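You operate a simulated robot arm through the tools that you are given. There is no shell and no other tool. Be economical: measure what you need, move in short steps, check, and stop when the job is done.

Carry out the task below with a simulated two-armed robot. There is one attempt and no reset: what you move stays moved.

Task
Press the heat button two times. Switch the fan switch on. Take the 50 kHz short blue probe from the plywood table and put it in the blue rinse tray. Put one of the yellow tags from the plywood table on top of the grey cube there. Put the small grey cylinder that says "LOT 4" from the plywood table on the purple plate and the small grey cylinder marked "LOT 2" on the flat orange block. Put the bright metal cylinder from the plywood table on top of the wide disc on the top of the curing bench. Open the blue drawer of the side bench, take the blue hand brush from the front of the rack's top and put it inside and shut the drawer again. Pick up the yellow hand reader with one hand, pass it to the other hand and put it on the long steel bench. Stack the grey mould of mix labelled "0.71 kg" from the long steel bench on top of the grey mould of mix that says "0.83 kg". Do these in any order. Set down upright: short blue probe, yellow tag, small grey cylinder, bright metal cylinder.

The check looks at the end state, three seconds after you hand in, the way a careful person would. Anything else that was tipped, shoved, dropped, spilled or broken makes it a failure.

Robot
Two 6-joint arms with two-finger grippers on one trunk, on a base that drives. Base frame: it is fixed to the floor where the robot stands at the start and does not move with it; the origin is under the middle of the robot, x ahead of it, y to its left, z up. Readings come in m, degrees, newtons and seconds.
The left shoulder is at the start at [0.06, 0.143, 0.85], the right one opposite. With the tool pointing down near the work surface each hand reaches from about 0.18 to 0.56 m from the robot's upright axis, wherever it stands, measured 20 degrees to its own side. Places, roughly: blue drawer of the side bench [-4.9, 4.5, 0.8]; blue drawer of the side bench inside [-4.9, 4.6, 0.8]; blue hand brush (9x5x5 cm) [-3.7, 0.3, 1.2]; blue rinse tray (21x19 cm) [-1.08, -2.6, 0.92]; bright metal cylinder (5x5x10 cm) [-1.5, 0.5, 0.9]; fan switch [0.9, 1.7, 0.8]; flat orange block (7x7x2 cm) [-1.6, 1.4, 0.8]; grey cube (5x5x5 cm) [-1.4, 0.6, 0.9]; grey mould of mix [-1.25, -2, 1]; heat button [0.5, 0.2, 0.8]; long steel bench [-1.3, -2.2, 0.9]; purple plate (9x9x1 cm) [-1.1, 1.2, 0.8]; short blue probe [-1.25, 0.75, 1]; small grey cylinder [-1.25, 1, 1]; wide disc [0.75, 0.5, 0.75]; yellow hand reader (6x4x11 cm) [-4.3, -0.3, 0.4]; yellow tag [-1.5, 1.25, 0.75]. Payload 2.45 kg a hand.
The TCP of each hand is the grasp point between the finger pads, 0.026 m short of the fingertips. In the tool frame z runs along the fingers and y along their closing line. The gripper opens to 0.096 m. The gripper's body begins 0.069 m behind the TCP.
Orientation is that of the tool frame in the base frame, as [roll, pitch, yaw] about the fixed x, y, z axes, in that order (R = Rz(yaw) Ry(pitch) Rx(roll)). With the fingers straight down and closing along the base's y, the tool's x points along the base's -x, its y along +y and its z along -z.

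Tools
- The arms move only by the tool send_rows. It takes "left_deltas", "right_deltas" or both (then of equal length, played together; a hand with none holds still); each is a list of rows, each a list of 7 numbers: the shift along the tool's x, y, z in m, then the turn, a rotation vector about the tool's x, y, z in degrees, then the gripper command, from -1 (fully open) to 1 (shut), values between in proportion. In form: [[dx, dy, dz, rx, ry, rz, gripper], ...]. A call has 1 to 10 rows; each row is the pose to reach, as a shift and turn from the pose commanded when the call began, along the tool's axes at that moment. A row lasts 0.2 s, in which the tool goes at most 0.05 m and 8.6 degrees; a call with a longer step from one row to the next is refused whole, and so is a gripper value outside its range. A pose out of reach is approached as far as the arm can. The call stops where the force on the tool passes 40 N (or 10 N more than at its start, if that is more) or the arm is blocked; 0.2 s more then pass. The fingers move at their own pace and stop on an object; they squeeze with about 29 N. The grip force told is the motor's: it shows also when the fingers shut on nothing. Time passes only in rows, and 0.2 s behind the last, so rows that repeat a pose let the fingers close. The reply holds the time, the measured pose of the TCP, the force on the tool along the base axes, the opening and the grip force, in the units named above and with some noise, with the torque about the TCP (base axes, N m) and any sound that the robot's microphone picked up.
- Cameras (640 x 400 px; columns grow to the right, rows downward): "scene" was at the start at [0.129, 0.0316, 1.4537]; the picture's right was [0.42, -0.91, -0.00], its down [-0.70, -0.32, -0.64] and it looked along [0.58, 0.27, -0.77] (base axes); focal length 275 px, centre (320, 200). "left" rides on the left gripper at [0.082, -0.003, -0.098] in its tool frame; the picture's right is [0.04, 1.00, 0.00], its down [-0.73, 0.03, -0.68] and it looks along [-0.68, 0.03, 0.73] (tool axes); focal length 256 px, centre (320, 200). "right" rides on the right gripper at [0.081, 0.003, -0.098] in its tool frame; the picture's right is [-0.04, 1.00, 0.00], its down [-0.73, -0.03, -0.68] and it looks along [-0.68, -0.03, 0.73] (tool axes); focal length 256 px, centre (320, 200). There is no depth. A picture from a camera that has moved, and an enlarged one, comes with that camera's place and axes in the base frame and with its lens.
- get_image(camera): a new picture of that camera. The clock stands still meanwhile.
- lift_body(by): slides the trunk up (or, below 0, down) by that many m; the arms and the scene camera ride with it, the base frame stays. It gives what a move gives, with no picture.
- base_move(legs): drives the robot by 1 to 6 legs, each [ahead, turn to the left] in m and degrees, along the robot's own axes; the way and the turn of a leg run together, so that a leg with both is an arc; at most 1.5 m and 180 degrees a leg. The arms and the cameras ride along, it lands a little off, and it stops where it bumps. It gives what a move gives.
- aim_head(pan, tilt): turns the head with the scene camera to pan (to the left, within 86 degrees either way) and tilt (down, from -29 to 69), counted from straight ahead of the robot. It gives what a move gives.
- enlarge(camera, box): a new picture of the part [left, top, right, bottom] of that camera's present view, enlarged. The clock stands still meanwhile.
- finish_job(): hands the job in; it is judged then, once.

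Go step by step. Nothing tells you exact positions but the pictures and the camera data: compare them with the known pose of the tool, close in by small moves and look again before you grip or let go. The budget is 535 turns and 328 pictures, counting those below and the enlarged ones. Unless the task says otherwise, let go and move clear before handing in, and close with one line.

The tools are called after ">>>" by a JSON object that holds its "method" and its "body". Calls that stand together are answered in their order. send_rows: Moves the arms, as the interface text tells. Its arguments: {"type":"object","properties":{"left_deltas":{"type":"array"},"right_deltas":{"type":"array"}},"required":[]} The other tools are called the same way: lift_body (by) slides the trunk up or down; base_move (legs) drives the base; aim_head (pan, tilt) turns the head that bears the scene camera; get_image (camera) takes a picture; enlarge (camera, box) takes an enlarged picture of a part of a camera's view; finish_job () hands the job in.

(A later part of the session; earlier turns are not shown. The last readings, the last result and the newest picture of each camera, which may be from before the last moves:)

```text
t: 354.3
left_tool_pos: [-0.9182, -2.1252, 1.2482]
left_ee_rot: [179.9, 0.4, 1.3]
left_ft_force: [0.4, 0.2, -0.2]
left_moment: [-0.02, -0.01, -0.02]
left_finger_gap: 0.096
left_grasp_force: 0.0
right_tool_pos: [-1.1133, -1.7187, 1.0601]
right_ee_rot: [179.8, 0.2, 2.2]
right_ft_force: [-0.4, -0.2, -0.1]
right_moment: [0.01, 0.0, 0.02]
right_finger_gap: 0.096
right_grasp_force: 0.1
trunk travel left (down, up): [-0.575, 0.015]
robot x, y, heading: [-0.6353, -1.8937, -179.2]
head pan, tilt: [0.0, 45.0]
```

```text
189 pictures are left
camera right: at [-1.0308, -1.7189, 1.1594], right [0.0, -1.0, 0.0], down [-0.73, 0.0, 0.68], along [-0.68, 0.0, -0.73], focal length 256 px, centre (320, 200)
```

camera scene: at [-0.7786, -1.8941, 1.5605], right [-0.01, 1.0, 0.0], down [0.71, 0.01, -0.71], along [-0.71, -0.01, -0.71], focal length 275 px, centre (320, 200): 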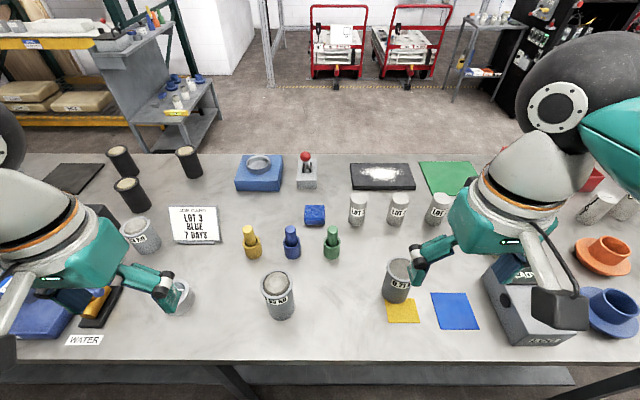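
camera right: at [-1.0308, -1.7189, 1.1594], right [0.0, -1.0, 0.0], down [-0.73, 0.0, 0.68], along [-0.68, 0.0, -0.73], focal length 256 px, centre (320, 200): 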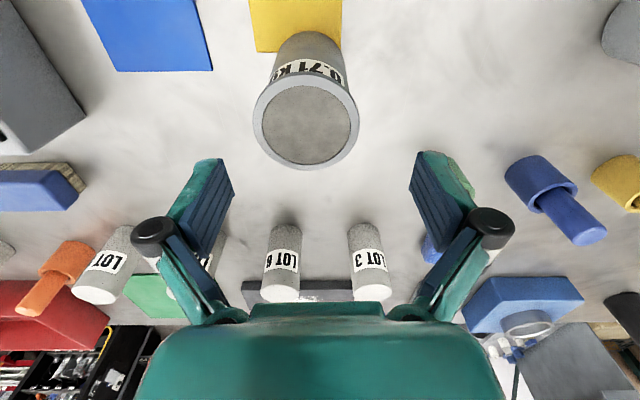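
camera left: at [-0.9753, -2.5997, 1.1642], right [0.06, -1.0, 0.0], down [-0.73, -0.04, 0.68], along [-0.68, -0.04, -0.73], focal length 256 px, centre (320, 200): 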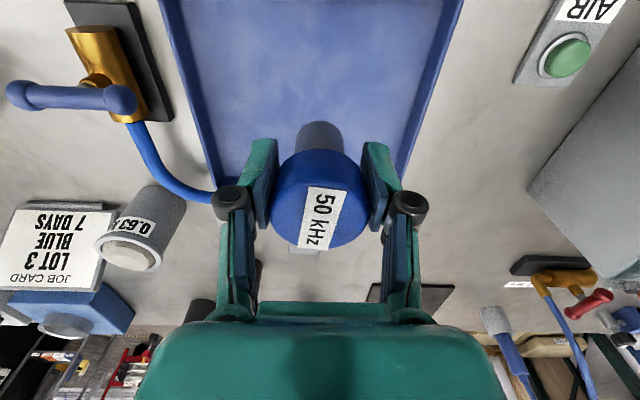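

>>> {"method": "send_rows", "body": {"right_deltas": [[0, -0.005, 0.0, 0, 0, 0, -1], [0, -0.01, 0.02, 0, 0, 0, -1], [0, -0.01, 0.04, 0, 0, 0, -1]]}}

>>> {"method": "get_image", "body": {"camera": "right"}}

```text
t: 355.1
left_tool_pos: [-0.9173, -2.1248, 1.2479]
left_ee_rot: [-180.0, 0.4, 1.3]
left_ft_force: [0.3, 0.1, -1.0]
left_moment: [0.01, 0.0, 0.01]
left_finger_gap: 0.096
left_grasp_force: 0.1
right_tool_pos: [-1.1144, -1.7081, 1.0209]
right_ee_rot: [179.7, 0.3, 2.5]
right_ft_force: [0.0, 0.2, 0.2]
right_moment: [-0.01, 0.01, -0.02]
right_finger_gap: 0.096
right_grasp_force: 0.0
trunk travel left (down, up): [-0.575, 0.015]
robot x, y, heading: [-0.6352, -1.8912, -179.2]
head pan, tilt: [0.0, 45.0]
```

```text
188 pictures are left
camera right: at [-1.0308, -1.7074, 1.1197], right [0.0, -1.0, 0.0], down [-0.73, 0.0, 0.68], along [-0.68, 0.0, -0.73], focal length 256 px, centre (320, 200)
```

right: 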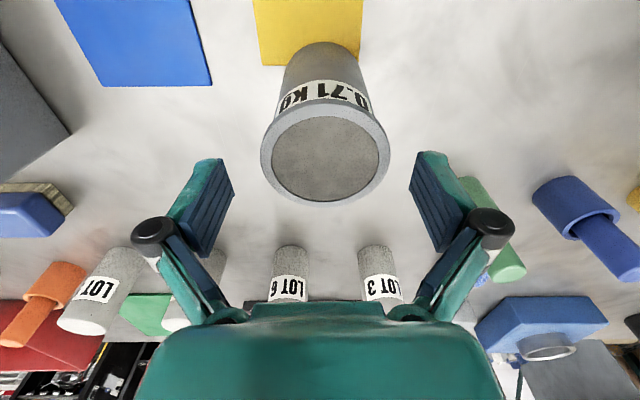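

>>> {"method": "send_rows", "body": {"right_deltas": [[0.004, 0.001, 0.02, 0, 0, 0, -1], [0.004, 0.002, 0.045, 0, 0, 0, -1], [0.004, 0.002, 0.045, 0, 0, 0, -1]]}}

>>> {"method": "get_image", "body": {"camera": "right"}}

```text
t: 355.9
left_tool_pos: [-0.9176, -2.1237, 1.2482]
left_ee_rot: [180.0, 0.3, 1.2]
left_ft_force: [0.8, -0.1, -0.8]
left_moment: [0.0, 0.03, 0.0]
left_finger_gap: 0.0958
left_grasp_force: 0.0
right_tool_pos: [-1.1105, -1.7082, 0.9764]
right_ee_rot: [179.9, 0.3, 2.3]
right_ft_force: [-0.2, 0.3, -0.1]
right_moment: [-0.03, 0.0, -0.01]
right_finger_gap: 0.0964
right_grasp_force: 0.0
trunk travel left (down, up): [-0.575, 0.015]
robot x, y, heading: [-0.631, -1.8903, -179.4]
head pan, tilt: [0.0, 45.0]
```

```text
187 pictures are left
camera right: at [-1.0263, -1.7078, 1.0747], right [0.0, -1.0, 0.0], down [-0.73, 0.0, 0.68], along [-0.68, 0.0, -0.73], focal length 256 px, centre (320, 200)
```

right: 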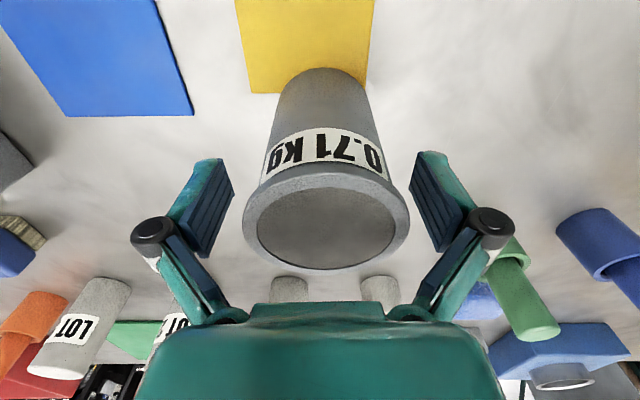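

>>> {"method": "send_rows", "body": {"right_deltas": [[0, 0.002, -0.01, 0, 0, 0, -1], [0, 0.002, -0.01, 0, 0, 0, 0], [0, 0.002, -0.01, 0, 0, 0, 1], [0, 0.002, -0.01, 0, 0, 0, 1], [0, 0.002, -0.01, 0, 0, 0, 1]]}}

>>> {"method": "get_image", "body": {"camera": "right"}}

```text
t: 357.1
left_tool_pos: [-0.9171, -2.1243, 1.2487]
left_ee_rot: [179.9, 0.3, 1.4]
left_ft_force: [-0.2, 1.5, 0.6]
left_moment: [0.0, 0.01, -0.02]
left_finger_gap: 0.0959
left_grasp_force: 0.0
right_tool_pos: [-1.1087, -1.7087, 0.9861]
right_ee_rot: [179.9, 0.1, 2.4]
right_ft_force: [0.4, 1.2, 2.3]
right_moment: [0.22, -0.19, 0.07]
right_finger_gap: 0.0637
right_grasp_force: 28.8
trunk travel left (down, up): [-0.575, 0.015]
robot x, y, heading: [-0.6316, -1.8895, -179.0]
head pan, tilt: [0.0, 45.0]
```

```text
186 pictures are left
camera right: at [-1.0261, -1.7101, 1.0848], right [0.0, -1.0, 0.0], down [-0.73, 0.0, 0.68], along [-0.68, 0.0, -0.73], focal length 256 px, centre (320, 200)
```

right: 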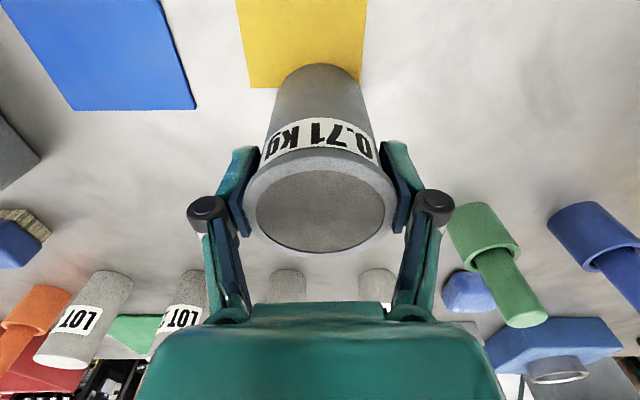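

Gripped with a 6.4 cm gap. Lifting a little to check that it hangs straight.

>>> {"method": "send_rows", "body": {"right_deltas": [[0, 0, -0.01, 0, 0, 0, 1], [0, 0, -0.03, 0, 0, 0, 1], [0, 0, -0.06, 0, 0, 0, 1], [0, 0, -0.06, 0, 0, 0, 1]]}}

>>> {"method": "get_image", "body": {"camera": "right"}}

>>> {"method": "get_image", "body": {"camera": "scene"}}

```text
t: 358.1
left_tool_pos: [-0.9186, -2.1247, 1.2483]
left_ee_rot: [180.0, 0.3, 1.3]
left_ft_force: [0.7, -0.8, -0.6]
left_moment: [-0.02, -0.03, -0.02]
left_finger_gap: 0.0956
left_grasp_force: 0.0
right_tool_pos: [-1.1077, -1.7102, 1.0448]
right_ee_rot: [179.8, 0.2, 2.4]
right_ft_force: [-0.7, -0.4, -6.9]
right_moment: [0.02, 0.0, -0.01]
right_finger_gap: 0.0638
right_grasp_force: 29.1
trunk travel left (down, up): [-0.575, 0.015]
robot x, y, heading: [-0.6337, -1.8864, -179.5]
head pan, tilt: [0.0, 45.0]
```

```text
185 pictures are left
camera right: at [-1.0265, -1.7107, 1.1445], right [0.0, -1.0, 0.0], down [-0.73, 0.0, 0.68], along [-0.68, 0.0, -0.73], focal length 256 px, centre (320, 200)
```

right: 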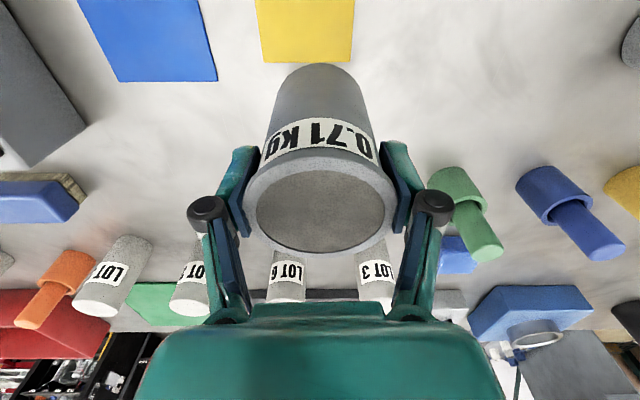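

```text
184 pictures are left
camera scene: at [-0.7779, -1.8935, 1.5605], right [-0.01, 1.0, 0.0], down [0.71, 0.01, -0.71], along [-0.71, -0.01, -0.71], focal length 275 px, centre (320, 200)
```

scene: 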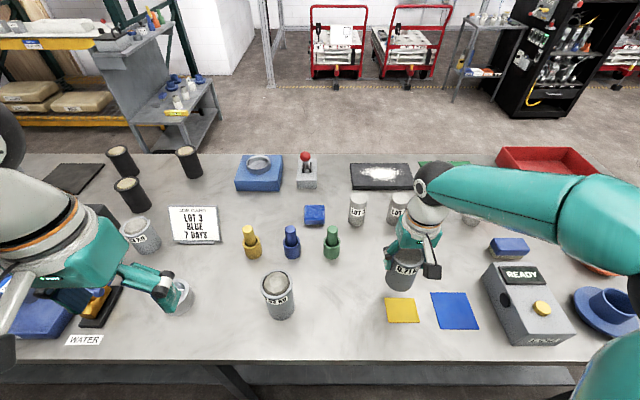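

It hangs upright. I'll move the left hand aside and carry the mould over the 0.83 kg one.

>>> {"method": "send_rows", "body": {"left_deltas": [[0, 0.03, 0, 0, 0, 0, -1], [0, 0.06, 0, 0, 0, 0, -1], [0, 0.09, 0, 0, 0, 0, -1], [0, 0.12, 0, 0, 0, 0, -1], [0, 0.15, 0, 0, 0, 0, -1], [0, 0.18, 0, 0, 0, 0, -1], [0, 0.2, 0, 0, 0, 0, -1], [0, 0.22, 0, 0, 0, 0, -1], [0, 0.22, 0, 0, 0, 0, -1], [0, 0.22, 0, 0, 0, 0, -1]], "right_deltas": [[0, 0, -0.04, 0, 0, 0, 1], [0, 0, -0.08, 0, 0, 0, 1], [0, 0.02, -0.12, 0, 0, 0, 1], [0, 0.05, -0.14, 0, 0, 0, 1], [0.0, 0.09, -0.14, 0, 0, 0, 1], [0.005, 0.13, -0.14, 0, 0, 0, 1], [0.01, 0.17, -0.14, 0, 0, 0, 1], [0.015, 0.21, -0.14, 0, 0, 0, 1], [0.02, 0.25, -0.14, 0, 0, 0, 1], [0.024, 0.289, -0.14, 0, 0, 0, 1]]}}

>>> {"method": "get_image", "body": {"camera": "right"}}

>>> {"method": "get_image", "body": {"camera": "scene"}}

```text
t: 360.3
left_tool_pos: [-0.9126, -2.3462, 1.2488]
left_ee_rot: [-179.9, 0.3, 1.3]
left_ft_force: [-0.7, -0.9, -0.3]
left_moment: [0.04, -0.01, 0.01]
left_finger_gap: 0.096
left_grasp_force: 0.0
right_tool_pos: [-1.0738, -1.9972, 1.1879]
right_ee_rot: [179.7, 0.2, 2.0]
right_ft_force: [-0.1, -0.6, -6.4]
right_moment: [0.01, 0.01, -0.03]
right_finger_gap: 0.0637
right_grasp_force: 28.8
trunk travel left (down, up): [-0.575, 0.015]
robot x, y, heading: [-0.6334, -1.8891, -179.2]
head pan, tilt: [0.0, 45.0]
```

```text
183 pictures are left
camera right: at [-0.9905, -1.9976, 1.2861], right [-0.01, -1.0, 0.01], down [-0.73, 0.01, 0.68], along [-0.68, 0.0, -0.73], focal length 256 px, centre (320, 200)
```

right: 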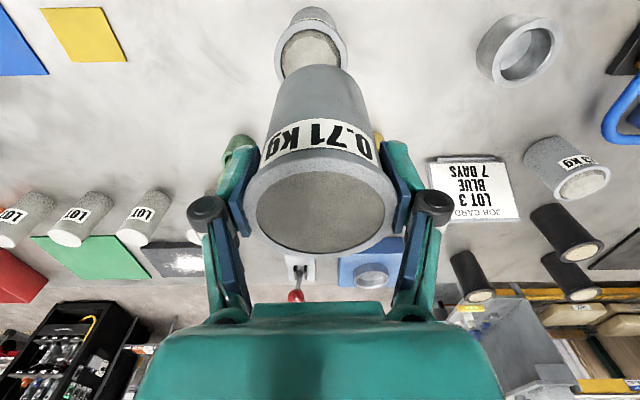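

```text
182 pictures are left
camera scene: at [-0.7775, -1.8955, 1.5606], right [-0.01, 1.0, 0.0], down [0.71, 0.01, -0.71], along [-0.71, -0.01, -0.71], focal length 275 px, centre (320, 200)
```

scene: 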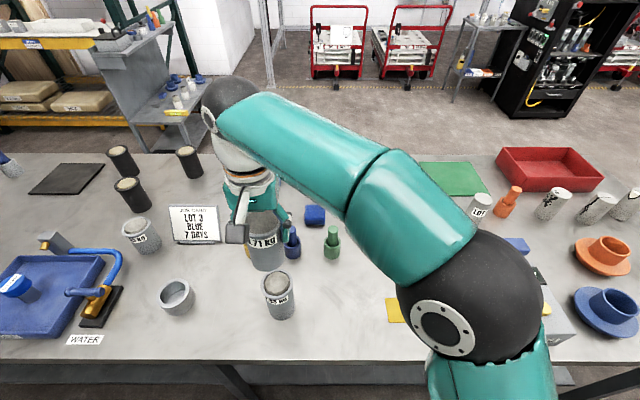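

>>> {"method": "enlarge", "body": {"camera": "scene", "box": [220, 190, 340, 330]}}

>>> {"method": "enlarge", "body": {"camera": "right", "box": [250, 0, 370, 80]}}

```text
2.86 times, centred on (280, 260) of scene
camera zoom: at [-0.7775, -1.8955, 1.5606], right [-0.01, 1.0, 0.0], down [0.71, 0.01, -0.71], along [-0.71, -0.01, -0.71], focal length 786 px, centre (434, 29)
```

zoom: 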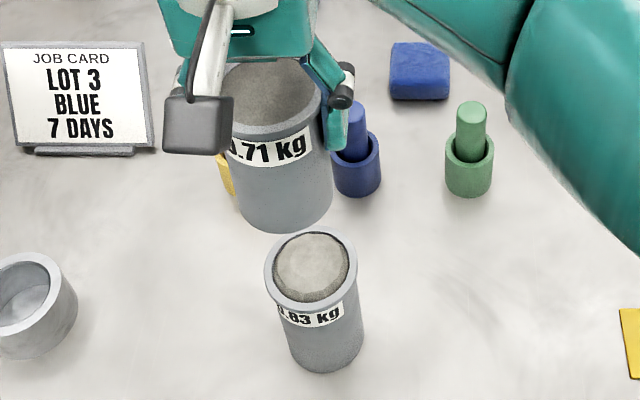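

```text
5.00 times, centred on (310, 40) of right
camera zoom: at [-0.9905, -1.9976, 1.2861], right [-0.01, -1.0, 0.01], down [-0.73, 0.01, 0.68], along [-0.68, 0.0, -0.73], focal length 1280 px, centre (370, 1000)
```

zoom: 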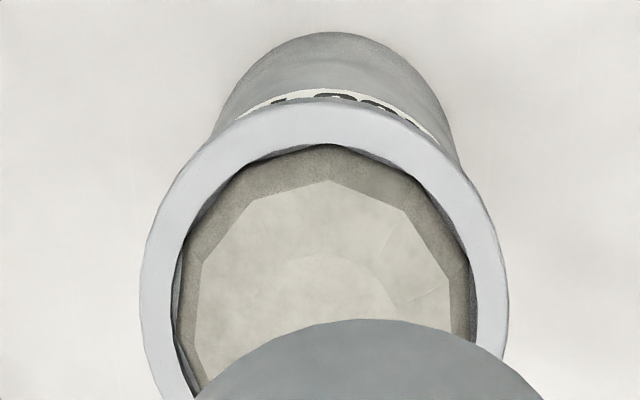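

Aligned within a few millimetres. Lowering to just above the 0.83 kg mould.

>>> {"method": "send_rows", "body": {"right_deltas": [[0.002, -0.003, 0.03, 0, 0, 0, 1], [0.003, -0.003, 0.055, 0, 0, 0, 1], [0.003, -0.003, 0.075, 0, 0, 0, 1]]}}

>>> {"method": "enlarge", "body": {"camera": "scene", "box": [220, 190, 340, 330]}}

>>> {"method": "get_image", "body": {"camera": "right"}}

```text
t: 361.1
left_tool_pos: [-0.9137, -2.3462, 1.2496]
left_ee_rot: [-180.0, 0.3, 1.2]
left_ft_force: [0.7, -0.4, 0.6]
left_moment: [0.05, 0.01, 0.02]
left_finger_gap: 0.0957
left_grasp_force: 0.2
right_tool_pos: [-1.0689, -1.9956, 1.1083]
right_ee_rot: [179.9, 0.1, 2.4]
right_ft_force: [1.0, 0.0, -6.6]
right_moment: [-0.02, -0.04, 0.02]
right_finger_gap: 0.0639
right_grasp_force: 29.1
trunk travel left (down, up): [-0.575, 0.015]
robot x, y, heading: [-0.6326, -1.8942, -179.5]
head pan, tilt: [0.0, 45.0]
```

```text
2.86 times, centred on (280, 260) of scene
camera zoom: at [-0.7778, -1.8944, 1.5606], right [-0.01, 1.0, 0.0], down [0.71, 0.01, -0.71], along [-0.71, -0.01, -0.71], focal length 786 px, centre (434, 29)
```

zoom: 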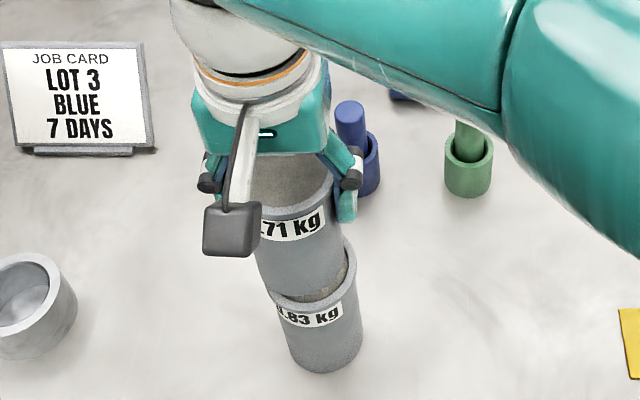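

```text
178 pictures are left
camera right: at [-0.9876, -1.9961, 1.2077], right [0.0, -1.0, 0.0], down [-0.73, 0.0, 0.68], along [-0.68, 0.0, -0.73], focal length 256 px, centre (320, 200)
```

right: 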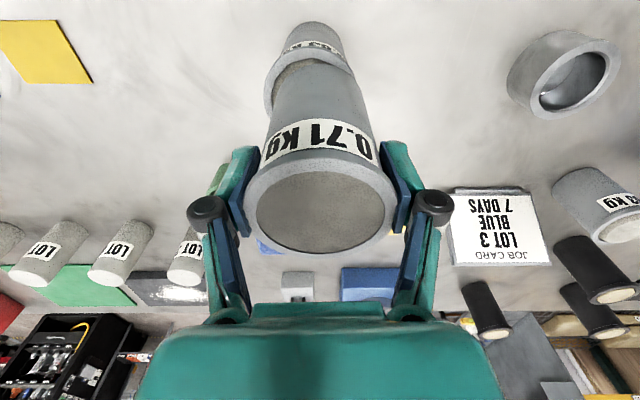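

>>> {"method": "send_rows", "body": {"right_deltas": [[-0.005, -0.006, 0.0, 0, 0, 0, 1], [-0.005, -0.006, 0.01, 0, 0, 0, 1], [-0.005, -0.006, 0.014, 0, 0, 0, 1]]}}

>>> {"method": "enlarge", "body": {"camera": "scene", "box": [220, 190, 340, 330]}}

>>> {"method": "enlarge", "body": {"camera": "right", "box": [230, 0, 410, 120]}}

```text
t: 361.9
left_tool_pos: [-0.9112, -2.3452, 1.2499]
left_ee_rot: [-179.8, 0.4, 1.3]
left_ft_force: [-1.2, -0.3, -0.8]
left_moment: [0.0, -0.03, -0.02]
left_finger_gap: 0.0961
left_grasp_force: 0.0
right_tool_pos: [-1.0724, -1.9893, 1.0978]
right_ee_rot: [179.7, 0.5, 2.3]
right_ft_force: [4.6, 1.5, 22.3]
right_moment: [0.04, -0.02, -0.01]
right_finger_gap: 0.0641
right_grasp_force: 29.7
trunk travel left (down, up): [-0.575, 0.015]
robot x, y, heading: [-0.633, -1.8962, -179.2]
head pan, tilt: [0.0, 45.0]
```

```text
2.86 times, centred on (280, 260) of scene
camera zoom: at [-0.7742, -1.8931, 1.5613], right [-0.01, 1.0, 0.0], down [0.71, 0.01, -0.71], along [-0.71, -0.01, -0.71], focal length 786 px, centre (434, 29)
```

zoom: 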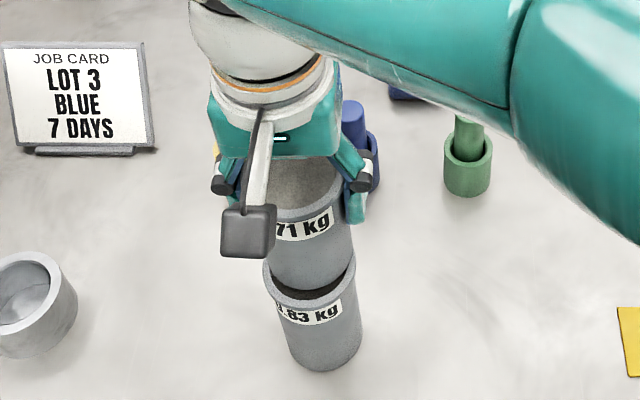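

```text
3.33 times, centred on (320, 60) of right
camera zoom: at [-0.9902, -1.9897, 1.1982], right [0.0, -1.0, 0.01], down [-0.73, 0.0, 0.68], along [-0.68, 0.0, -0.73], focal length 853 px, centre (320, 667)
```

zoom: 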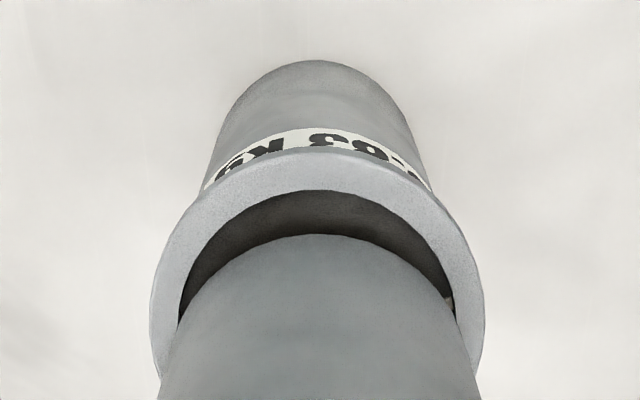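

Contact is at 1.098, so the mould rests on the 0.83 kg mix, well centred. Releasing gently.

>>> {"method": "send_rows", "body": {"right_deltas": [[0, 0, -0.002, 0, 0, 0, 0.5], [0, 0, -0.002, 0, 0, 0, 0], [0, 0, -0.002, 0, 0, 0, -0.4], [0, 0, -0.002, 0, 0, 0, -0.7], [0, 0, -0.002, 0, 0, 0, -0.9], [0, 0, -0.002, 0, 0, 0, -0.9]]}}

>>> {"method": "get_image", "body": {"camera": "right"}}

```text
t: 363.3
left_tool_pos: [-0.9124, -2.3455, 1.25]
left_ee_rot: [-180.0, 0.3, 1.3]
left_ft_force: [-0.4, 0.1, 0.0]
left_moment: [-0.01, -0.02, -0.03]
left_finger_gap: 0.0961
left_grasp_force: 0.1
right_tool_pos: [-1.0753, -1.99, 1.0968]
right_ee_rot: [179.9, 0.2, 2.4]
right_ft_force: [-0.2, 0.1, -0.9]
right_moment: [0.02, 0.01, 0.0]
right_finger_gap: 0.091
right_grasp_force: 0.1
trunk travel left (down, up): [-0.575, 0.015]
robot x, y, heading: [-0.6368, -1.8906, -179.3]
head pan, tilt: [0.0, 45.0]
```

```text
175 pictures are left
camera right: at [-0.992, -1.9902, 1.1975], right [0.0, -1.0, 0.0], down [-0.73, 0.0, 0.68], along [-0.68, 0.0, -0.73], focal length 256 px, centre (320, 200)
```

right: 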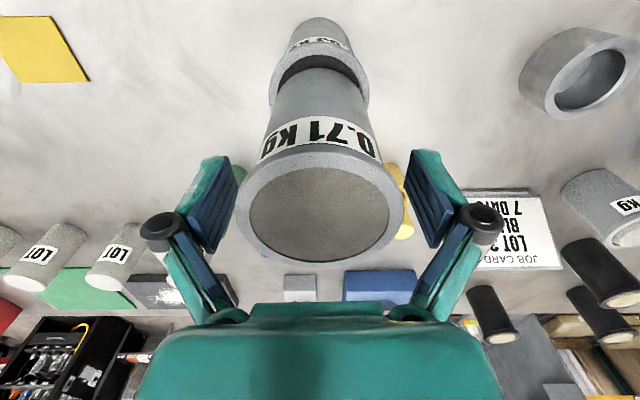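

Released cleanly with a gap on both sides. Rising straight up and verifying.

>>> {"method": "send_rows", "body": {"right_deltas": [[0, 0, -0.03, 0, 0, 0, -1], [0, 0, -0.07, 0, 0, 0, -1], [0, 0, -0.12, 0, 0, 0, -1], [0, 0, -0.17, 0, 0, 0, -1], [0.04, 0.0, -0.18, 0, 0, 0, -1], [0.07, -0.03, -0.18, 0, 0, 0, -1], [0.1, -0.06, -0.18, 0, 0, 0, -1], [0.12, -0.1, -0.18, 0, 0, 0, -1], [0.12, -0.14, -0.18, 0, 0, 0, -1], [0.12, -0.18, -0.18, 0, 0, 0, -1]]}}

>>> {"method": "get_image", "body": {"camera": "scene"}}

```text
t: 365.5
left_tool_pos: [-0.9125, -2.3437, 1.2498]
left_ee_rot: [179.9, 0.3, 1.3]
left_ft_force: [-0.1, 0.1, 0.5]
left_moment: [-0.05, 0.03, 0.01]
left_finger_gap: 0.096
left_grasp_force: 0.0
right_tool_pos: [-0.9599, -1.8051, 1.2769]
right_ee_rot: [179.9, 0.3, 2.4]
right_ft_force: [1.0, -0.1, 0.8]
right_moment: [-0.02, 0.01, -0.03]
right_finger_gap: 0.0961
right_grasp_force: 0.1
trunk travel left (down, up): [-0.575, 0.015]
robot x, y, heading: [-0.633, -1.8859, -179.4]
head pan, tilt: [0.0, 45.0]
```

```text
174 pictures are left
camera scene: at [-0.7758, -1.8922, 1.5608], right [-0.01, 1.0, 0.0], down [0.71, 0.01, -0.71], along [-0.71, -0.01, -0.71], focal length 275 px, centre (320, 200)
```

scene: 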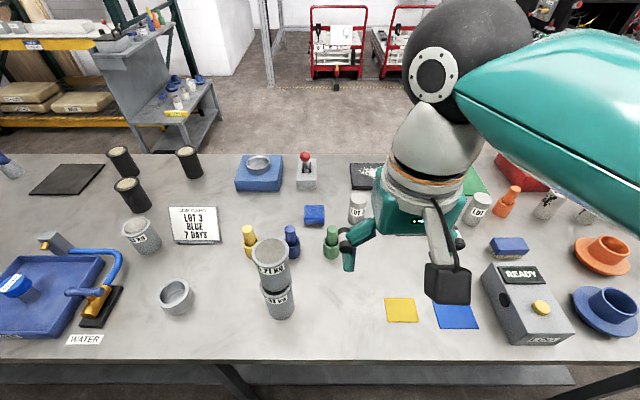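

The stack stands well. Next the blue brush on the black rack: I'll drive back through the gap between the tables.

>>> {"method": "base_move", "body": {"legs": [[-0.25, 0], [0, -45], [0, -45]]}}

>>> {"method": "base_move", "body": {"legs": [[1.45, 0]]}}

```text
t: 371.6
left_tool_pos: [-0.8609, -1.6509, 1.2519]
left_ee_rot: [179.9, 0.3, -83.0]
left_ft_force: [0.6, -0.4, 0.7]
left_moment: [0.0, 0.06, -0.01]
left_finger_gap: 0.096
left_grasp_force: 0.1
right_tool_pos: [-0.3295, -1.547, 1.2761]
right_ee_rot: [179.7, 0.4, -81.9]
right_ft_force: [0.5, 0.9, 0.9]
right_moment: [0.02, 0.09, 0.0]
right_finger_gap: 0.0957
right_grasp_force: 0.1
trunk travel left (down, up): [-0.575, 0.015]
robot x, y, heading: [-0.4213, -1.8902, 96.1]
head pan, tilt: [0.0, 45.0]
stopped in leg 3: the robot was blocked; the commanded pose is now the measured one
```

```text
t: 379.1
left_tool_pos: [-1.0524, -0.21, 1.2504]
left_ee_rot: [-180.0, 0.3, -81.0]
left_ft_force: [-1.3, -0.2, -1.4]
left_moment: [-0.02, 0.02, -0.06]
left_finger_gap: 0.0959
left_grasp_force: 0.1
right_tool_pos: [-0.5263, -0.0876, 1.2772]
right_ee_rot: [179.9, 0.2, -79.8]
right_ft_force: [0.6, 0.2, -0.5]
right_moment: [0.02, 0.02, -0.01]
right_finger_gap: 0.0963
right_grasp_force: 0.0
trunk travel left (down, up): [-0.575, 0.015]
robot x, y, heading: [-0.6058, -0.4292, 98.0]
head pan, tilt: [0.0, 45.0]
```

>>> {"method": "base_move", "body": {"legs": [[0, 40], [0, 40]]}}

>>> {"method": "get_image", "body": {"camera": "scene"}}

```text
t: 383.9
left_tool_pos: [-0.8991, -0.8439, 1.2496]
left_ee_rot: [-179.8, 0.2, -0.2]
left_ft_force: [0.3, -0.3, 0.1]
left_moment: [0.07, 0.02, 0.02]
left_finger_gap: 0.0961
left_grasp_force: 0.0
right_tool_pos: [-0.9334, -0.3056, 1.2786]
right_ee_rot: [-179.9, 0.1, 0.9]
right_ft_force: [-0.6, -0.4, -0.9]
right_moment: [0.1, 0.0, 0.02]
right_finger_gap: 0.0961
right_grasp_force: 0.1
trunk travel left (down, up): [-0.575, 0.015]
robot x, y, heading: [-0.6046, -0.3954, 178.3]
head pan, tilt: [0.0, 45.0]
stopped in leg 2: the robot was blocked; the commanded pose is now the measured one
```

```text
173 pictures are left
camera scene: at [-0.7488, -0.397, 1.5607], right [0.03, 1.0, 0.0], down [0.71, -0.02, -0.71], along [-0.71, 0.02, -0.71], focal length 275 px, centre (320, 200)
```

scene: 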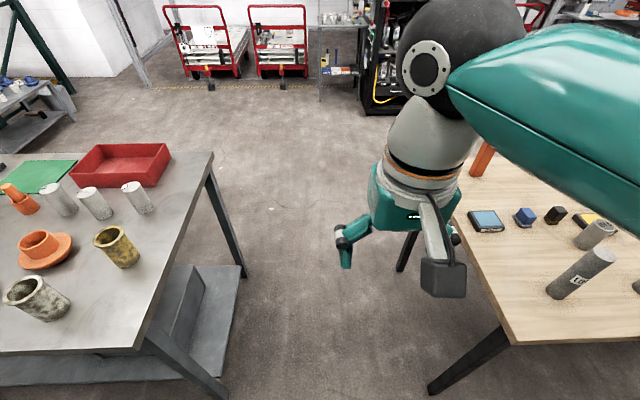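

>>> {"method": "base_move", "body": {"legs": [[0.5, -3], [1.3, 0]]}}

>>> {"method": "aim_head", "body": {"pan": -20, "tilt": 25}}

>>> {"method": "get_image", "body": {"camera": "scene"}}

```text
t: 393.2
left_tool_pos: [-2.7406, -0.6915, 1.2506]
left_ee_rot: [-180.0, 0.2, -3.4]
left_ft_force: [-0.7, -0.5, -0.5]
left_moment: [-0.03, -0.02, -0.04]
left_finger_gap: 0.096
left_grasp_force: 0.0
right_tool_pos: [-2.7449, -0.1526, 1.277]
right_ee_rot: [179.8, 0.4, -2.3]
right_ft_force: [-0.1, 0.2, 0.2]
right_moment: [0.0, -0.02, 0.02]
right_finger_gap: 0.096
right_grasp_force: 0.1
trunk travel left (down, up): [-0.575, 0.015]
robot x, y, heading: [-2.4193, -0.2597, 175.1]
head pan, tilt: [0.0, 45.0]
```

```text
t: 394.0
left_tool_pos: [-2.7382, -0.6914, 1.2508]
left_ee_rot: [180.0, 0.3, -3.4]
left_ft_force: [0.3, 0.4, -1.0]
left_moment: [0.01, 0.0, 0.03]
left_finger_gap: 0.0963
left_grasp_force: 0.1
right_tool_pos: [-2.7458, -0.1521, 1.2789]
right_ee_rot: [179.8, 0.3, -2.3]
right_ft_force: [-0.6, 0.0, 0.3]
right_moment: [-0.03, 0.01, 0.03]
right_finger_gap: 0.0959
right_grasp_force: 0.0
trunk travel left (down, up): [-0.575, 0.015]
robot x, y, heading: [-2.4223, -0.2649, 175.2]
head pan, tilt: [-20.0, 25.0]
```

```text
172 pictures are left
camera scene: at [-2.5679, -0.2202, 1.5912], right [0.42, 0.91, 0.0], down [0.38, -0.18, -0.91], along [-0.82, 0.38, -0.42], focal length 275 px, centre (320, 200)
```

scene: 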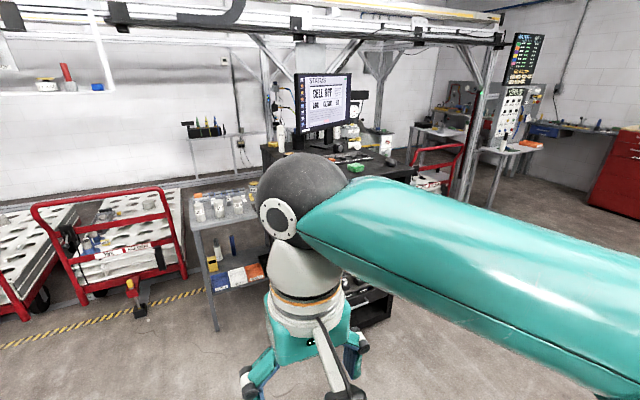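

The right arm blocks the view again; I'll swing it outward and zoom onto the shelf with the yellow reader.

>>> {"method": "send_rows", "body": {"right_deltas": [[0, -0.045, 0, 0, 0, 0, -1], [0, -0.09, 0, 0, 0, 0, -1], [0, -0.135, 0, 0, 0, 0, -1], [0, -0.18, 0, 0, 0, 0, -1], [0, -0.225, 0, 0, 0, 0, -1], [0, -0.27, 0, 0, 0, 0, -1], [0, -0.31, 0, 0, 0, 0, -1]]}}

>>> {"method": "enlarge", "body": {"camera": "scene", "box": [170, 170, 290, 310]}}

>>> {"method": "get_image", "body": {"camera": "scene"}}

```text
t: 395.6
left_tool_pos: [-2.74, -0.6915, 1.2517]
left_ee_rot: [179.9, 0.2, -3.4]
left_ft_force: [-0.1, 0.7, 0.7]
left_moment: [0.01, 0.0, 0.01]
left_finger_gap: 0.096
left_grasp_force: 0.1
right_tool_pos: [-2.7339, 0.158, 1.2763]
right_ee_rot: [179.7, 0.2, -2.3]
right_ft_force: [0.8, -0.3, -0.9]
right_moment: [0.0, 0.01, 0.02]
right_finger_gap: 0.0959
right_grasp_force: 0.0
trunk travel left (down, up): [-0.575, 0.015]
robot x, y, heading: [-2.4215, -0.2649, 175.2]
head pan, tilt: [-20.0, 25.0]
```

```text
2.86 times, centred on (230, 240) of scene
camera zoom: at [-2.5681, -0.2193, 1.5912], right [0.42, 0.91, 0.0], down [0.38, -0.18, -0.91], along [-0.82, 0.38, -0.42], focal length 786 px, centre (577, 86)
```

zoom: 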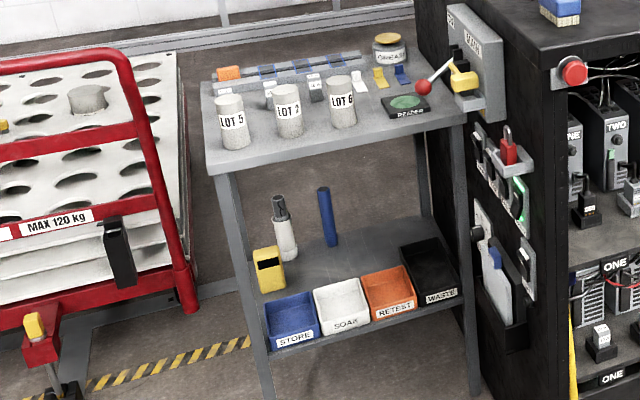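

```text
170 pictures are left
camera scene: at [-2.5681, -0.2193, 1.5912], right [0.42, 0.91, 0.0], down [0.38, -0.18, -0.91], along [-0.82, 0.38, -0.42], focal length 275 px, centre (320, 200)
```

scene: 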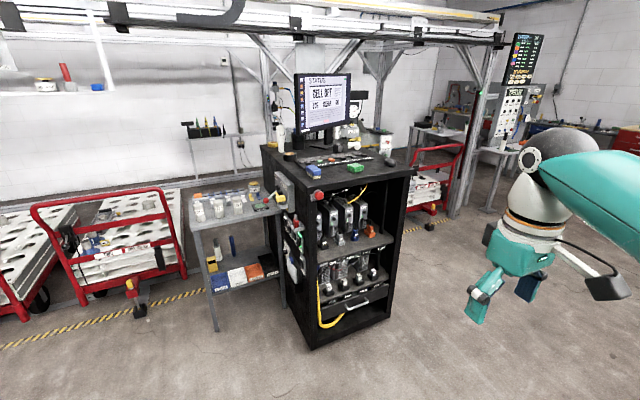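

>>> {"method": "enlarge", "body": {"camera": "scene", "box": [260, 120, 420, 220]}}

```text
4.00 times, centred on (340, 170) of scene
camera zoom: at [-2.5681, -0.2193, 1.5912], right [0.42, 0.91, 0.0], down [0.38, -0.18, -0.91], along [-0.82, 0.38, -0.42], focal length 1101 px, centre (240, 320)
```

zoom: 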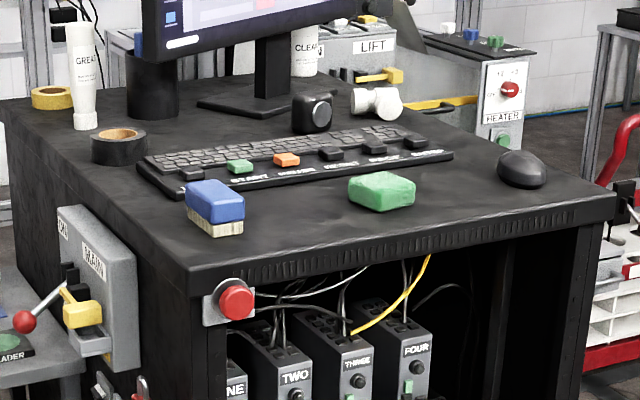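

The blue brush sits at the front-left of the rack top, near [-3.66, 0.26, 1.17]. I'll drive to face the rack so the left hand can take it.

>>> {"method": "base_move", "body": {"legs": [[0, -39], [0.9, 0], [0, 43]]}}

>>> {"method": "aim_head", "body": {"pan": 0, "tilt": 35}}

>>> {"method": "get_image", "body": {"camera": "scene"}}

>>> {"method": "get_image", "body": {"camera": "left"}}

```text
t: 404.6
left_tool_pos: [-3.3478, -0.1031, 1.2518]
left_ee_rot: [-180.0, 0.2, 0.7]
left_ft_force: [0.9, 0.7, 0.2]
left_moment: [-0.02, 0.01, 0.04]
left_finger_gap: 0.0963
left_grasp_force: 0.0
right_tool_pos: [-3.4032, 0.7435, 1.2769]
right_ee_rot: [179.7, 0.2, 1.8]
right_ft_force: [-0.9, 0.0, 0.8]
right_moment: [-0.02, 0.02, 0.0]
right_finger_gap: 0.096
right_grasp_force: 0.0
trunk travel left (down, up): [-0.575, 0.015]
robot x, y, heading: [-3.0614, 0.3663, 179.1]
head pan, tilt: [-20.0, 25.0]
```

```text
t: 405.4
left_tool_pos: [-3.3487, -0.102, 1.2533]
left_ee_rot: [179.9, 0.2, 0.7]
left_ft_force: [0.9, -0.6, 0.6]
left_moment: [-0.03, 0.0, 0.01]
left_finger_gap: 0.0959
left_grasp_force: 0.0
right_tool_pos: [-3.4039, 0.7456, 1.2757]
right_ee_rot: [179.7, 0.2, 1.7]
right_ft_force: [0.2, 0.8, 0.0]
right_moment: [-0.01, -0.02, -0.01]
right_finger_gap: 0.096
right_grasp_force: 0.1
trunk travel left (down, up): [-0.575, 0.015]
robot x, y, heading: [-3.0647, 0.3639, 179.2]
head pan, tilt: [0.0, 35.0]
```

```text
168 pictures are left
camera scene: at [-3.2124, 0.3687, 1.5756], right [0.02, 1.0, 0.0], down [0.57, -0.01, -0.82], along [-0.82, 0.01, -0.57], focal length 275 px, centre (320, 200)
```

scene: 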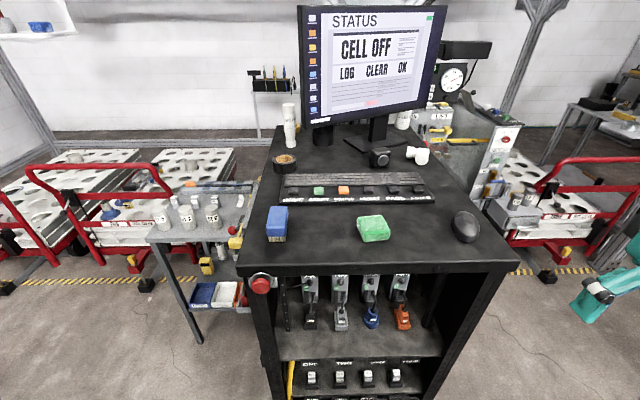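

```text
167 pictures are left
camera left: at [-3.2664, -0.0981, 1.3497], right [0.05, -1.0, 0.0], down [-0.73, -0.04, 0.68], along [-0.68, -0.04, -0.73], focal length 256 px, centre (320, 200)
```

left: 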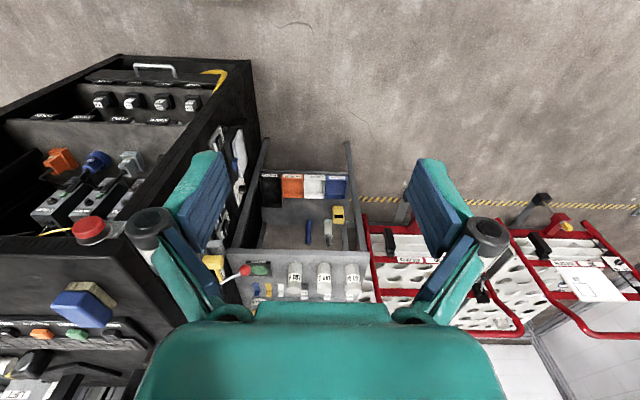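

>>> {"method": "enlarge", "body": {"camera": "scene", "box": [240, 180, 400, 270]}}

```text
4.00 times, centred on (320, 225) of scene
camera zoom: at [-3.2124, 0.3687, 1.5756], right [0.02, 1.0, 0.0], down [0.57, -0.01, -0.82], along [-0.82, 0.01, -0.57], focal length 1101 px, centre (320, 100)
```

zoom: 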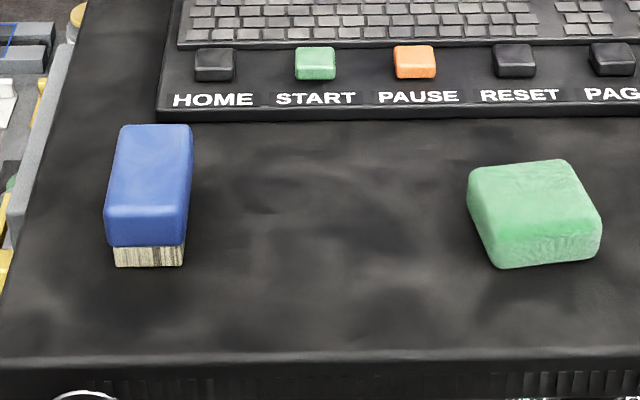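

The brush lies lengthwise along x at about [-3.725, 0.273], top near z 1.17. I'll move closer and bring the left hand over it.

>>> {"method": "base_move", "body": {"legs": [[0.15, 0]]}}

>>> {"method": "send_rows", "body": {"left_deltas": [[-0.02, -0.035, -0.02, 0, 0, 0, -1], [-0.04, -0.075, -0.03, 0, 0, 0, -1], [-0.06, -0.115, -0.03, 0, 0, 0, -1], [-0.08, -0.155, -0.03, 0, 0, 0, -1], [-0.1, -0.195, -0.03, 0, 0, 0, -1], [-0.12, -0.235, -0.03, 0, 0, 0, -1], [-0.145, -0.275, -0.03, 0, 0, 0, -1], [-0.17, -0.315, -0.03, 0, 0, 0, -1], [-0.195, -0.35, -0.03, 0, 0, 0, -1], [-0.22, -0.372, -0.03, 0, 0, 0, -1]]}}

>>> {"method": "get_image", "body": {"camera": "left"}}

```text
t: 406.8
left_tool_pos: [-3.4981, -0.1022, 1.2512]
left_ee_rot: [180.0, 0.3, 0.7]
left_ft_force: [-0.1, 0.2, 0.2]
left_moment: [0.02, -0.07, 0.0]
left_finger_gap: 0.0958
left_grasp_force: 0.1
right_tool_pos: [-3.5515, 0.7464, 1.2755]
right_ee_rot: [179.8, 0.1, 1.9]
right_ft_force: [-1.2, 0.5, -0.4]
right_moment: [-0.01, -0.1, -0.02]
right_finger_gap: 0.0958
right_grasp_force: 0.0
trunk travel left (down, up): [-0.575, 0.015]
robot x, y, heading: [-3.2106, 0.3669, 178.8]
head pan, tilt: [0.0, 35.0]
```

```text
t: 409.0
left_tool_pos: [-3.7236, 0.2691, 1.2804]
left_ee_rot: [179.9, 0.1, 0.7]
left_ft_force: [0.0, 0.4, -0.8]
left_moment: [-0.03, 0.0, 0.0]
left_finger_gap: 0.0962
left_grasp_force: 0.1
right_tool_pos: [-3.5528, 0.7475, 1.2759]
right_ee_rot: [179.7, 0.3, 1.9]
right_ft_force: [-0.4, 0.4, -0.5]
right_moment: [-0.01, -0.03, 0.0]
right_finger_gap: 0.0959
right_grasp_force: 0.0
trunk travel left (down, up): [-0.575, 0.015]
robot x, y, heading: [-3.2102, 0.3662, 178.9]
head pan, tilt: [0.0, 35.0]
```

```text
165 pictures are left
camera left: at [-3.642, 0.2732, 1.378], right [0.05, -1.0, 0.0], down [-0.73, -0.04, 0.68], along [-0.68, -0.04, -0.73], focal length 256 px, centre (320, 200)
```

left: 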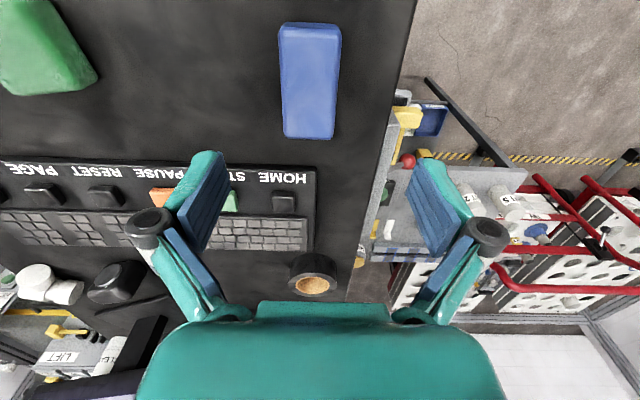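

>>> {"method": "send_rows", "body": {"left_deltas": [[0.008, -0.006, 0.03, 0, 0, 0, -0.8], [0.01, -0.007, 0.06, 0, 0, 0, -0.8], [0.01, -0.007, 0.085, 0, 0, 0, -0.8]]}}

>>> {"method": "get_image", "body": {"camera": "left"}}

```text
t: 409.8
left_tool_pos: [-3.7127, 0.275, 1.1991]
left_ee_rot: [-180.0, 0.3, 0.8]
left_ft_force: [-0.6, 0.7, 0.1]
left_moment: [-0.01, 0.03, -0.02]
left_finger_gap: 0.0864
left_grasp_force: 0.0
right_tool_pos: [-3.5521, 0.7458, 1.2761]
right_ee_rot: [179.8, 0.3, 1.8]
right_ft_force: [0.6, 1.6, 0.3]
right_moment: [0.03, 0.03, -0.01]
right_finger_gap: 0.0958
right_grasp_force: 0.0
trunk travel left (down, up): [-0.575, 0.015]
robot x, y, heading: [-3.2104, 0.3659, 179.1]
head pan, tilt: [0.0, 35.0]
```

```text
164 pictures are left
camera left: at [-3.6309, 0.2789, 1.2957], right [0.05, -1.0, 0.0], down [-0.73, -0.04, 0.68], along [-0.68, -0.04, -0.73], focal length 256 px, centre (320, 200)
```

left: 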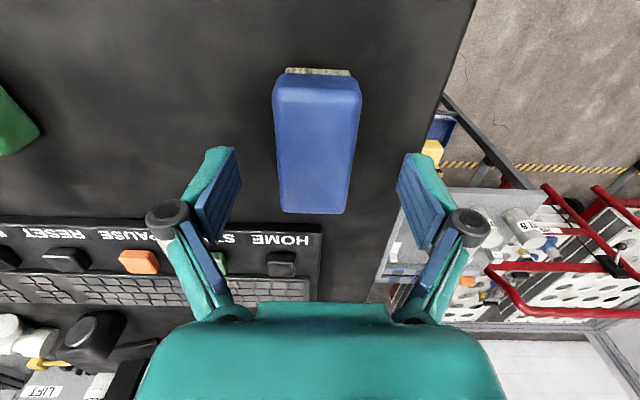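

>>> {"method": "send_rows", "body": {"left_deltas": [[0.002, -0.001, 0.025, 0, 0, 0, -0.8], [0.002, -0.001, 0.045, 0, 0, 0, -0.8], [0.002, -0.001, 0.045, 0, 0, 0, 0.3], [0.002, -0.001, 0.045, 0, 0, 0, 1], [0.002, -0.001, 0.045, 0, 0, 0, 1], [0.002, -0.001, 0.04, 0, 0, 0, 1], [0.002, -0.001, 0.0, 0, 0, 0, 1], [0.002, -0.001, -0.05, 0, 0, 0, 1], [0.002, -0.001, -0.08, 0, 0, 0, 1]]}}

>>> {"method": "get_image", "body": {"camera": "left"}}

```text
t: 411.8
left_tool_pos: [-3.7073, 0.2756, 1.2795]
left_ee_rot: [179.8, 0.2, 0.7]
left_ft_force: [-1.2, 0.5, -1.6]
left_moment: [-0.03, 0.0, 0.02]
left_finger_gap: 0.0432
left_grasp_force: 28.8
right_tool_pos: [-3.552, 0.746, 1.2757]
right_ee_rot: [179.8, 0.4, 1.7]
right_ft_force: [0.2, -0.4, 0.4]
right_moment: [-0.02, 0.04, 0.01]
right_finger_gap: 0.0961
right_grasp_force: 0.2
trunk travel left (down, up): [-0.575, 0.015]
robot x, y, heading: [-3.2086, 0.3669, 179.3]
head pan, tilt: [0.0, 35.0]
```

```text
163 pictures are left
camera left: at [-3.6252, 0.2804, 1.3764], right [0.05, -1.0, 0.0], down [-0.73, -0.04, 0.68], along [-0.68, -0.04, -0.73], focal length 256 px, centre (320, 200)
```

left: 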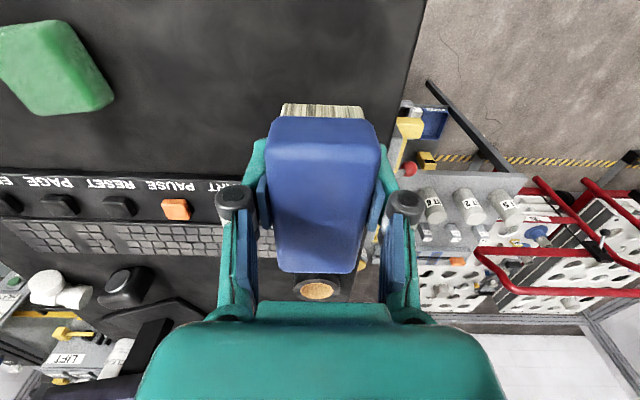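

Brush is held. Retracting, backing off and looking toward the side bench with the blue drawer.

>>> {"method": "send_rows", "body": {"left_deltas": [[0.04, 0, 0, 0, 0, 0, 1], [0.08, 0, 0, 0, 0, 0, 1], [0.12, 0.02, 0, 0, 0, 0, 1], [0.16, 0.05, 0, 0, 0, 0, 1], [0.19, 0.08, 0, 0, 0, 0, 1], [0.22, 0.11, 0, 0, 0, 0, 1]]}}

>>> {"method": "base_move", "body": {"legs": [[-0.5, 0], [0, -45]]}}

>>> {"method": "aim_head", "body": {"pan": -15, "tilt": 20}}

>>> {"method": "get_image", "body": {"camera": "scene"}}

```text
t: 413.2
left_tool_pos: [-3.4847, 0.1668, 1.2768]
left_ee_rot: [-180.0, 0.3, 0.8]
left_ft_force: [0.6, -0.6, -1.1]
left_moment: [0.03, 0.01, 0.02]
left_finger_gap: 0.0432
left_grasp_force: 29.6
right_tool_pos: [-3.5497, 0.7447, 1.2777]
right_ee_rot: [179.9, 0.4, 1.8]
right_ft_force: [0.6, 0.5, 1.4]
right_moment: [0.02, 0.02, -0.01]
right_finger_gap: 0.0958
right_grasp_force: 0.0
trunk travel left (down, up): [-0.575, 0.015]
robot x, y, heading: [-3.2138, 0.3682, 179.0]
head pan, tilt: [0.0, 35.0]
```

```text
t: 418.5
left_tool_pos: [-3.0499, 0.4148, 1.2758]
left_ee_rot: [179.9, 0.3, -44.3]
left_ft_force: [0.2, -0.1, -1.5]
left_moment: [0.01, -0.05, -0.01]
left_finger_gap: 0.0434
left_grasp_force: 28.7
right_tool_pos: [-2.6844, 0.8679, 1.2748]
right_ee_rot: [179.9, 0.4, -43.3]
right_ft_force: [-0.3, 0.4, 0.2]
right_moment: [-0.02, 0.0, -0.01]
right_finger_gap: 0.096
right_grasp_force: 0.1
trunk travel left (down, up): [-0.575, 0.015]
robot x, y, heading: [-2.7252, 0.3498, 134.1]
head pan, tilt: [0.0, 35.0]
```

```text
t: 419.3
left_tool_pos: [-3.0491, 0.414, 1.2766]
left_ee_rot: [179.9, 0.3, -44.3]
left_ft_force: [0.6, 1.4, -0.2]
left_moment: [0.0, -0.02, 0.03]
left_finger_gap: 0.0433
left_grasp_force: 29.2
right_tool_pos: [-2.6859, 0.8688, 1.2772]
right_ee_rot: [179.9, 0.3, -43.2]
right_ft_force: [-0.6, -0.6, 0.2]
right_moment: [0.0, 0.01, 0.0]
right_finger_gap: 0.096
right_grasp_force: 0.1
trunk travel left (down, up): [-0.575, 0.015]
robot x, y, heading: [-2.7276, 0.3457, 134.0]
head pan, tilt: [-15.0, 20.0]
```

```text
162 pictures are left
camera scene: at [-2.8143, 0.472, 1.5993], right [0.87, 0.49, 0.0], down [0.17, -0.3, -0.94], along [-0.46, 0.82, -0.34], focal length 275 px, centre (320, 200)
```

scene: 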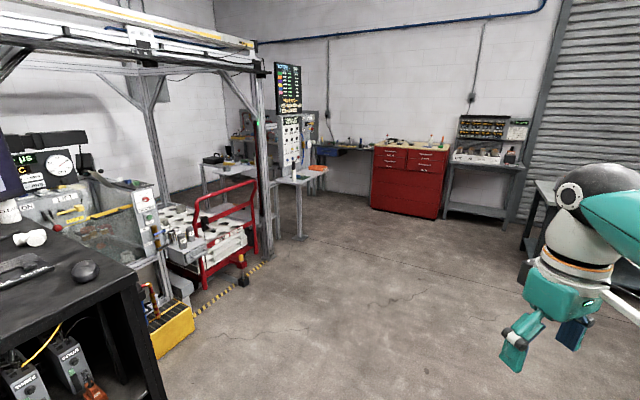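

>>> {"method": "enlarge", "body": {"camera": "scene", "box": [260, 100, 400, 220]}}

```text
3.33 times, centred on (330, 160) of scene
camera zoom: at [-2.8143, 0.472, 1.5993], right [0.87, 0.49, 0.0], down [0.17, -0.3, -0.94], along [-0.46, 0.82, -0.34], focal length 918 px, centre (287, 333)
```

zoom: 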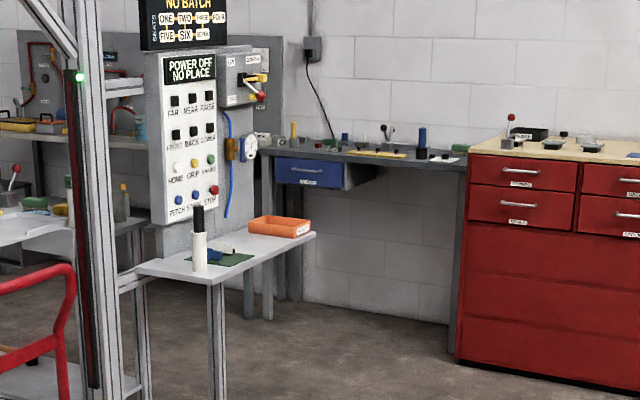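

The blue drawer is on the bench left of the red cabinet. I'll drive closer for a proper look at the access.

>>> {"method": "base_move", "body": {"legs": [[0, -32], [1.4, 0], [1.3, 0]]}}

>>> {"method": "aim_head", "body": {"pan": 30, "tilt": 25}}

>>> {"method": "get_image", "body": {"camera": "scene"}}

```text
t: 434.2
left_tool_pos: [-3.5307, 3.2007, 1.2774]
left_ee_rot: [-180.0, 0.3, -76.9]
left_ft_force: [0.6, -0.7, -1.4]
left_moment: [-0.01, -0.01, 0.0]
left_finger_gap: 0.0434
left_grasp_force: 29.0
right_tool_pos: [-2.9792, 3.3891, 1.2761]
right_ee_rot: [180.0, 0.3, -75.9]
right_ft_force: [-0.2, 0.3, -0.6]
right_moment: [-0.02, 0.0, 0.02]
right_finger_gap: 0.096
right_grasp_force: 0.1
trunk travel left (down, up): [-0.575, 0.015]
robot x, y, heading: [-3.2961, 2.9747, 101.4]
head pan, tilt: [-15.0, 20.0]
```

```text
t: 435.4
left_tool_pos: [-3.5302, 3.2016, 1.2767]
left_ee_rot: [179.9, 0.3, -76.9]
left_ft_force: [-0.6, 0.3, -1.2]
left_moment: [0.03, -0.01, 0.01]
left_finger_gap: 0.0432
left_grasp_force: 29.2
right_tool_pos: [-2.9798, 3.3886, 1.2777]
right_ee_rot: [179.9, 0.4, -75.8]
right_ft_force: [0.3, -0.4, 0.3]
right_moment: [0.0, -0.02, 0.0]
right_finger_gap: 0.096
right_grasp_force: 0.1
trunk travel left (down, up): [-0.575, 0.015]
robot x, y, heading: [-3.2928, 2.972, 101.6]
head pan, tilt: [30.0, 25.0]
```

```text
160 pictures are left
camera scene: at [-3.368, 3.0989, 1.5913], right [0.75, 0.66, 0.0], down [0.28, -0.32, -0.91], along [-0.6, 0.68, -0.42], focal length 275 px, centre (320, 200)
```

scene: 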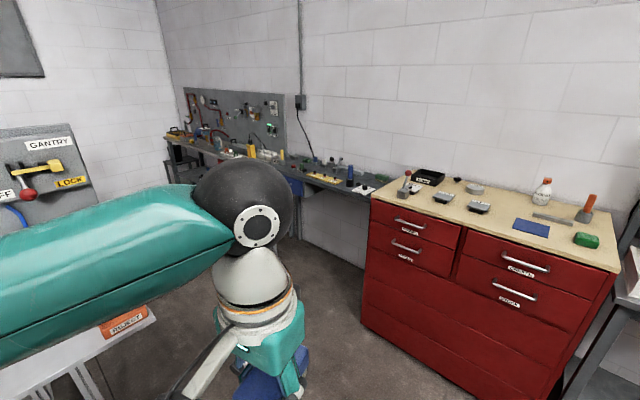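

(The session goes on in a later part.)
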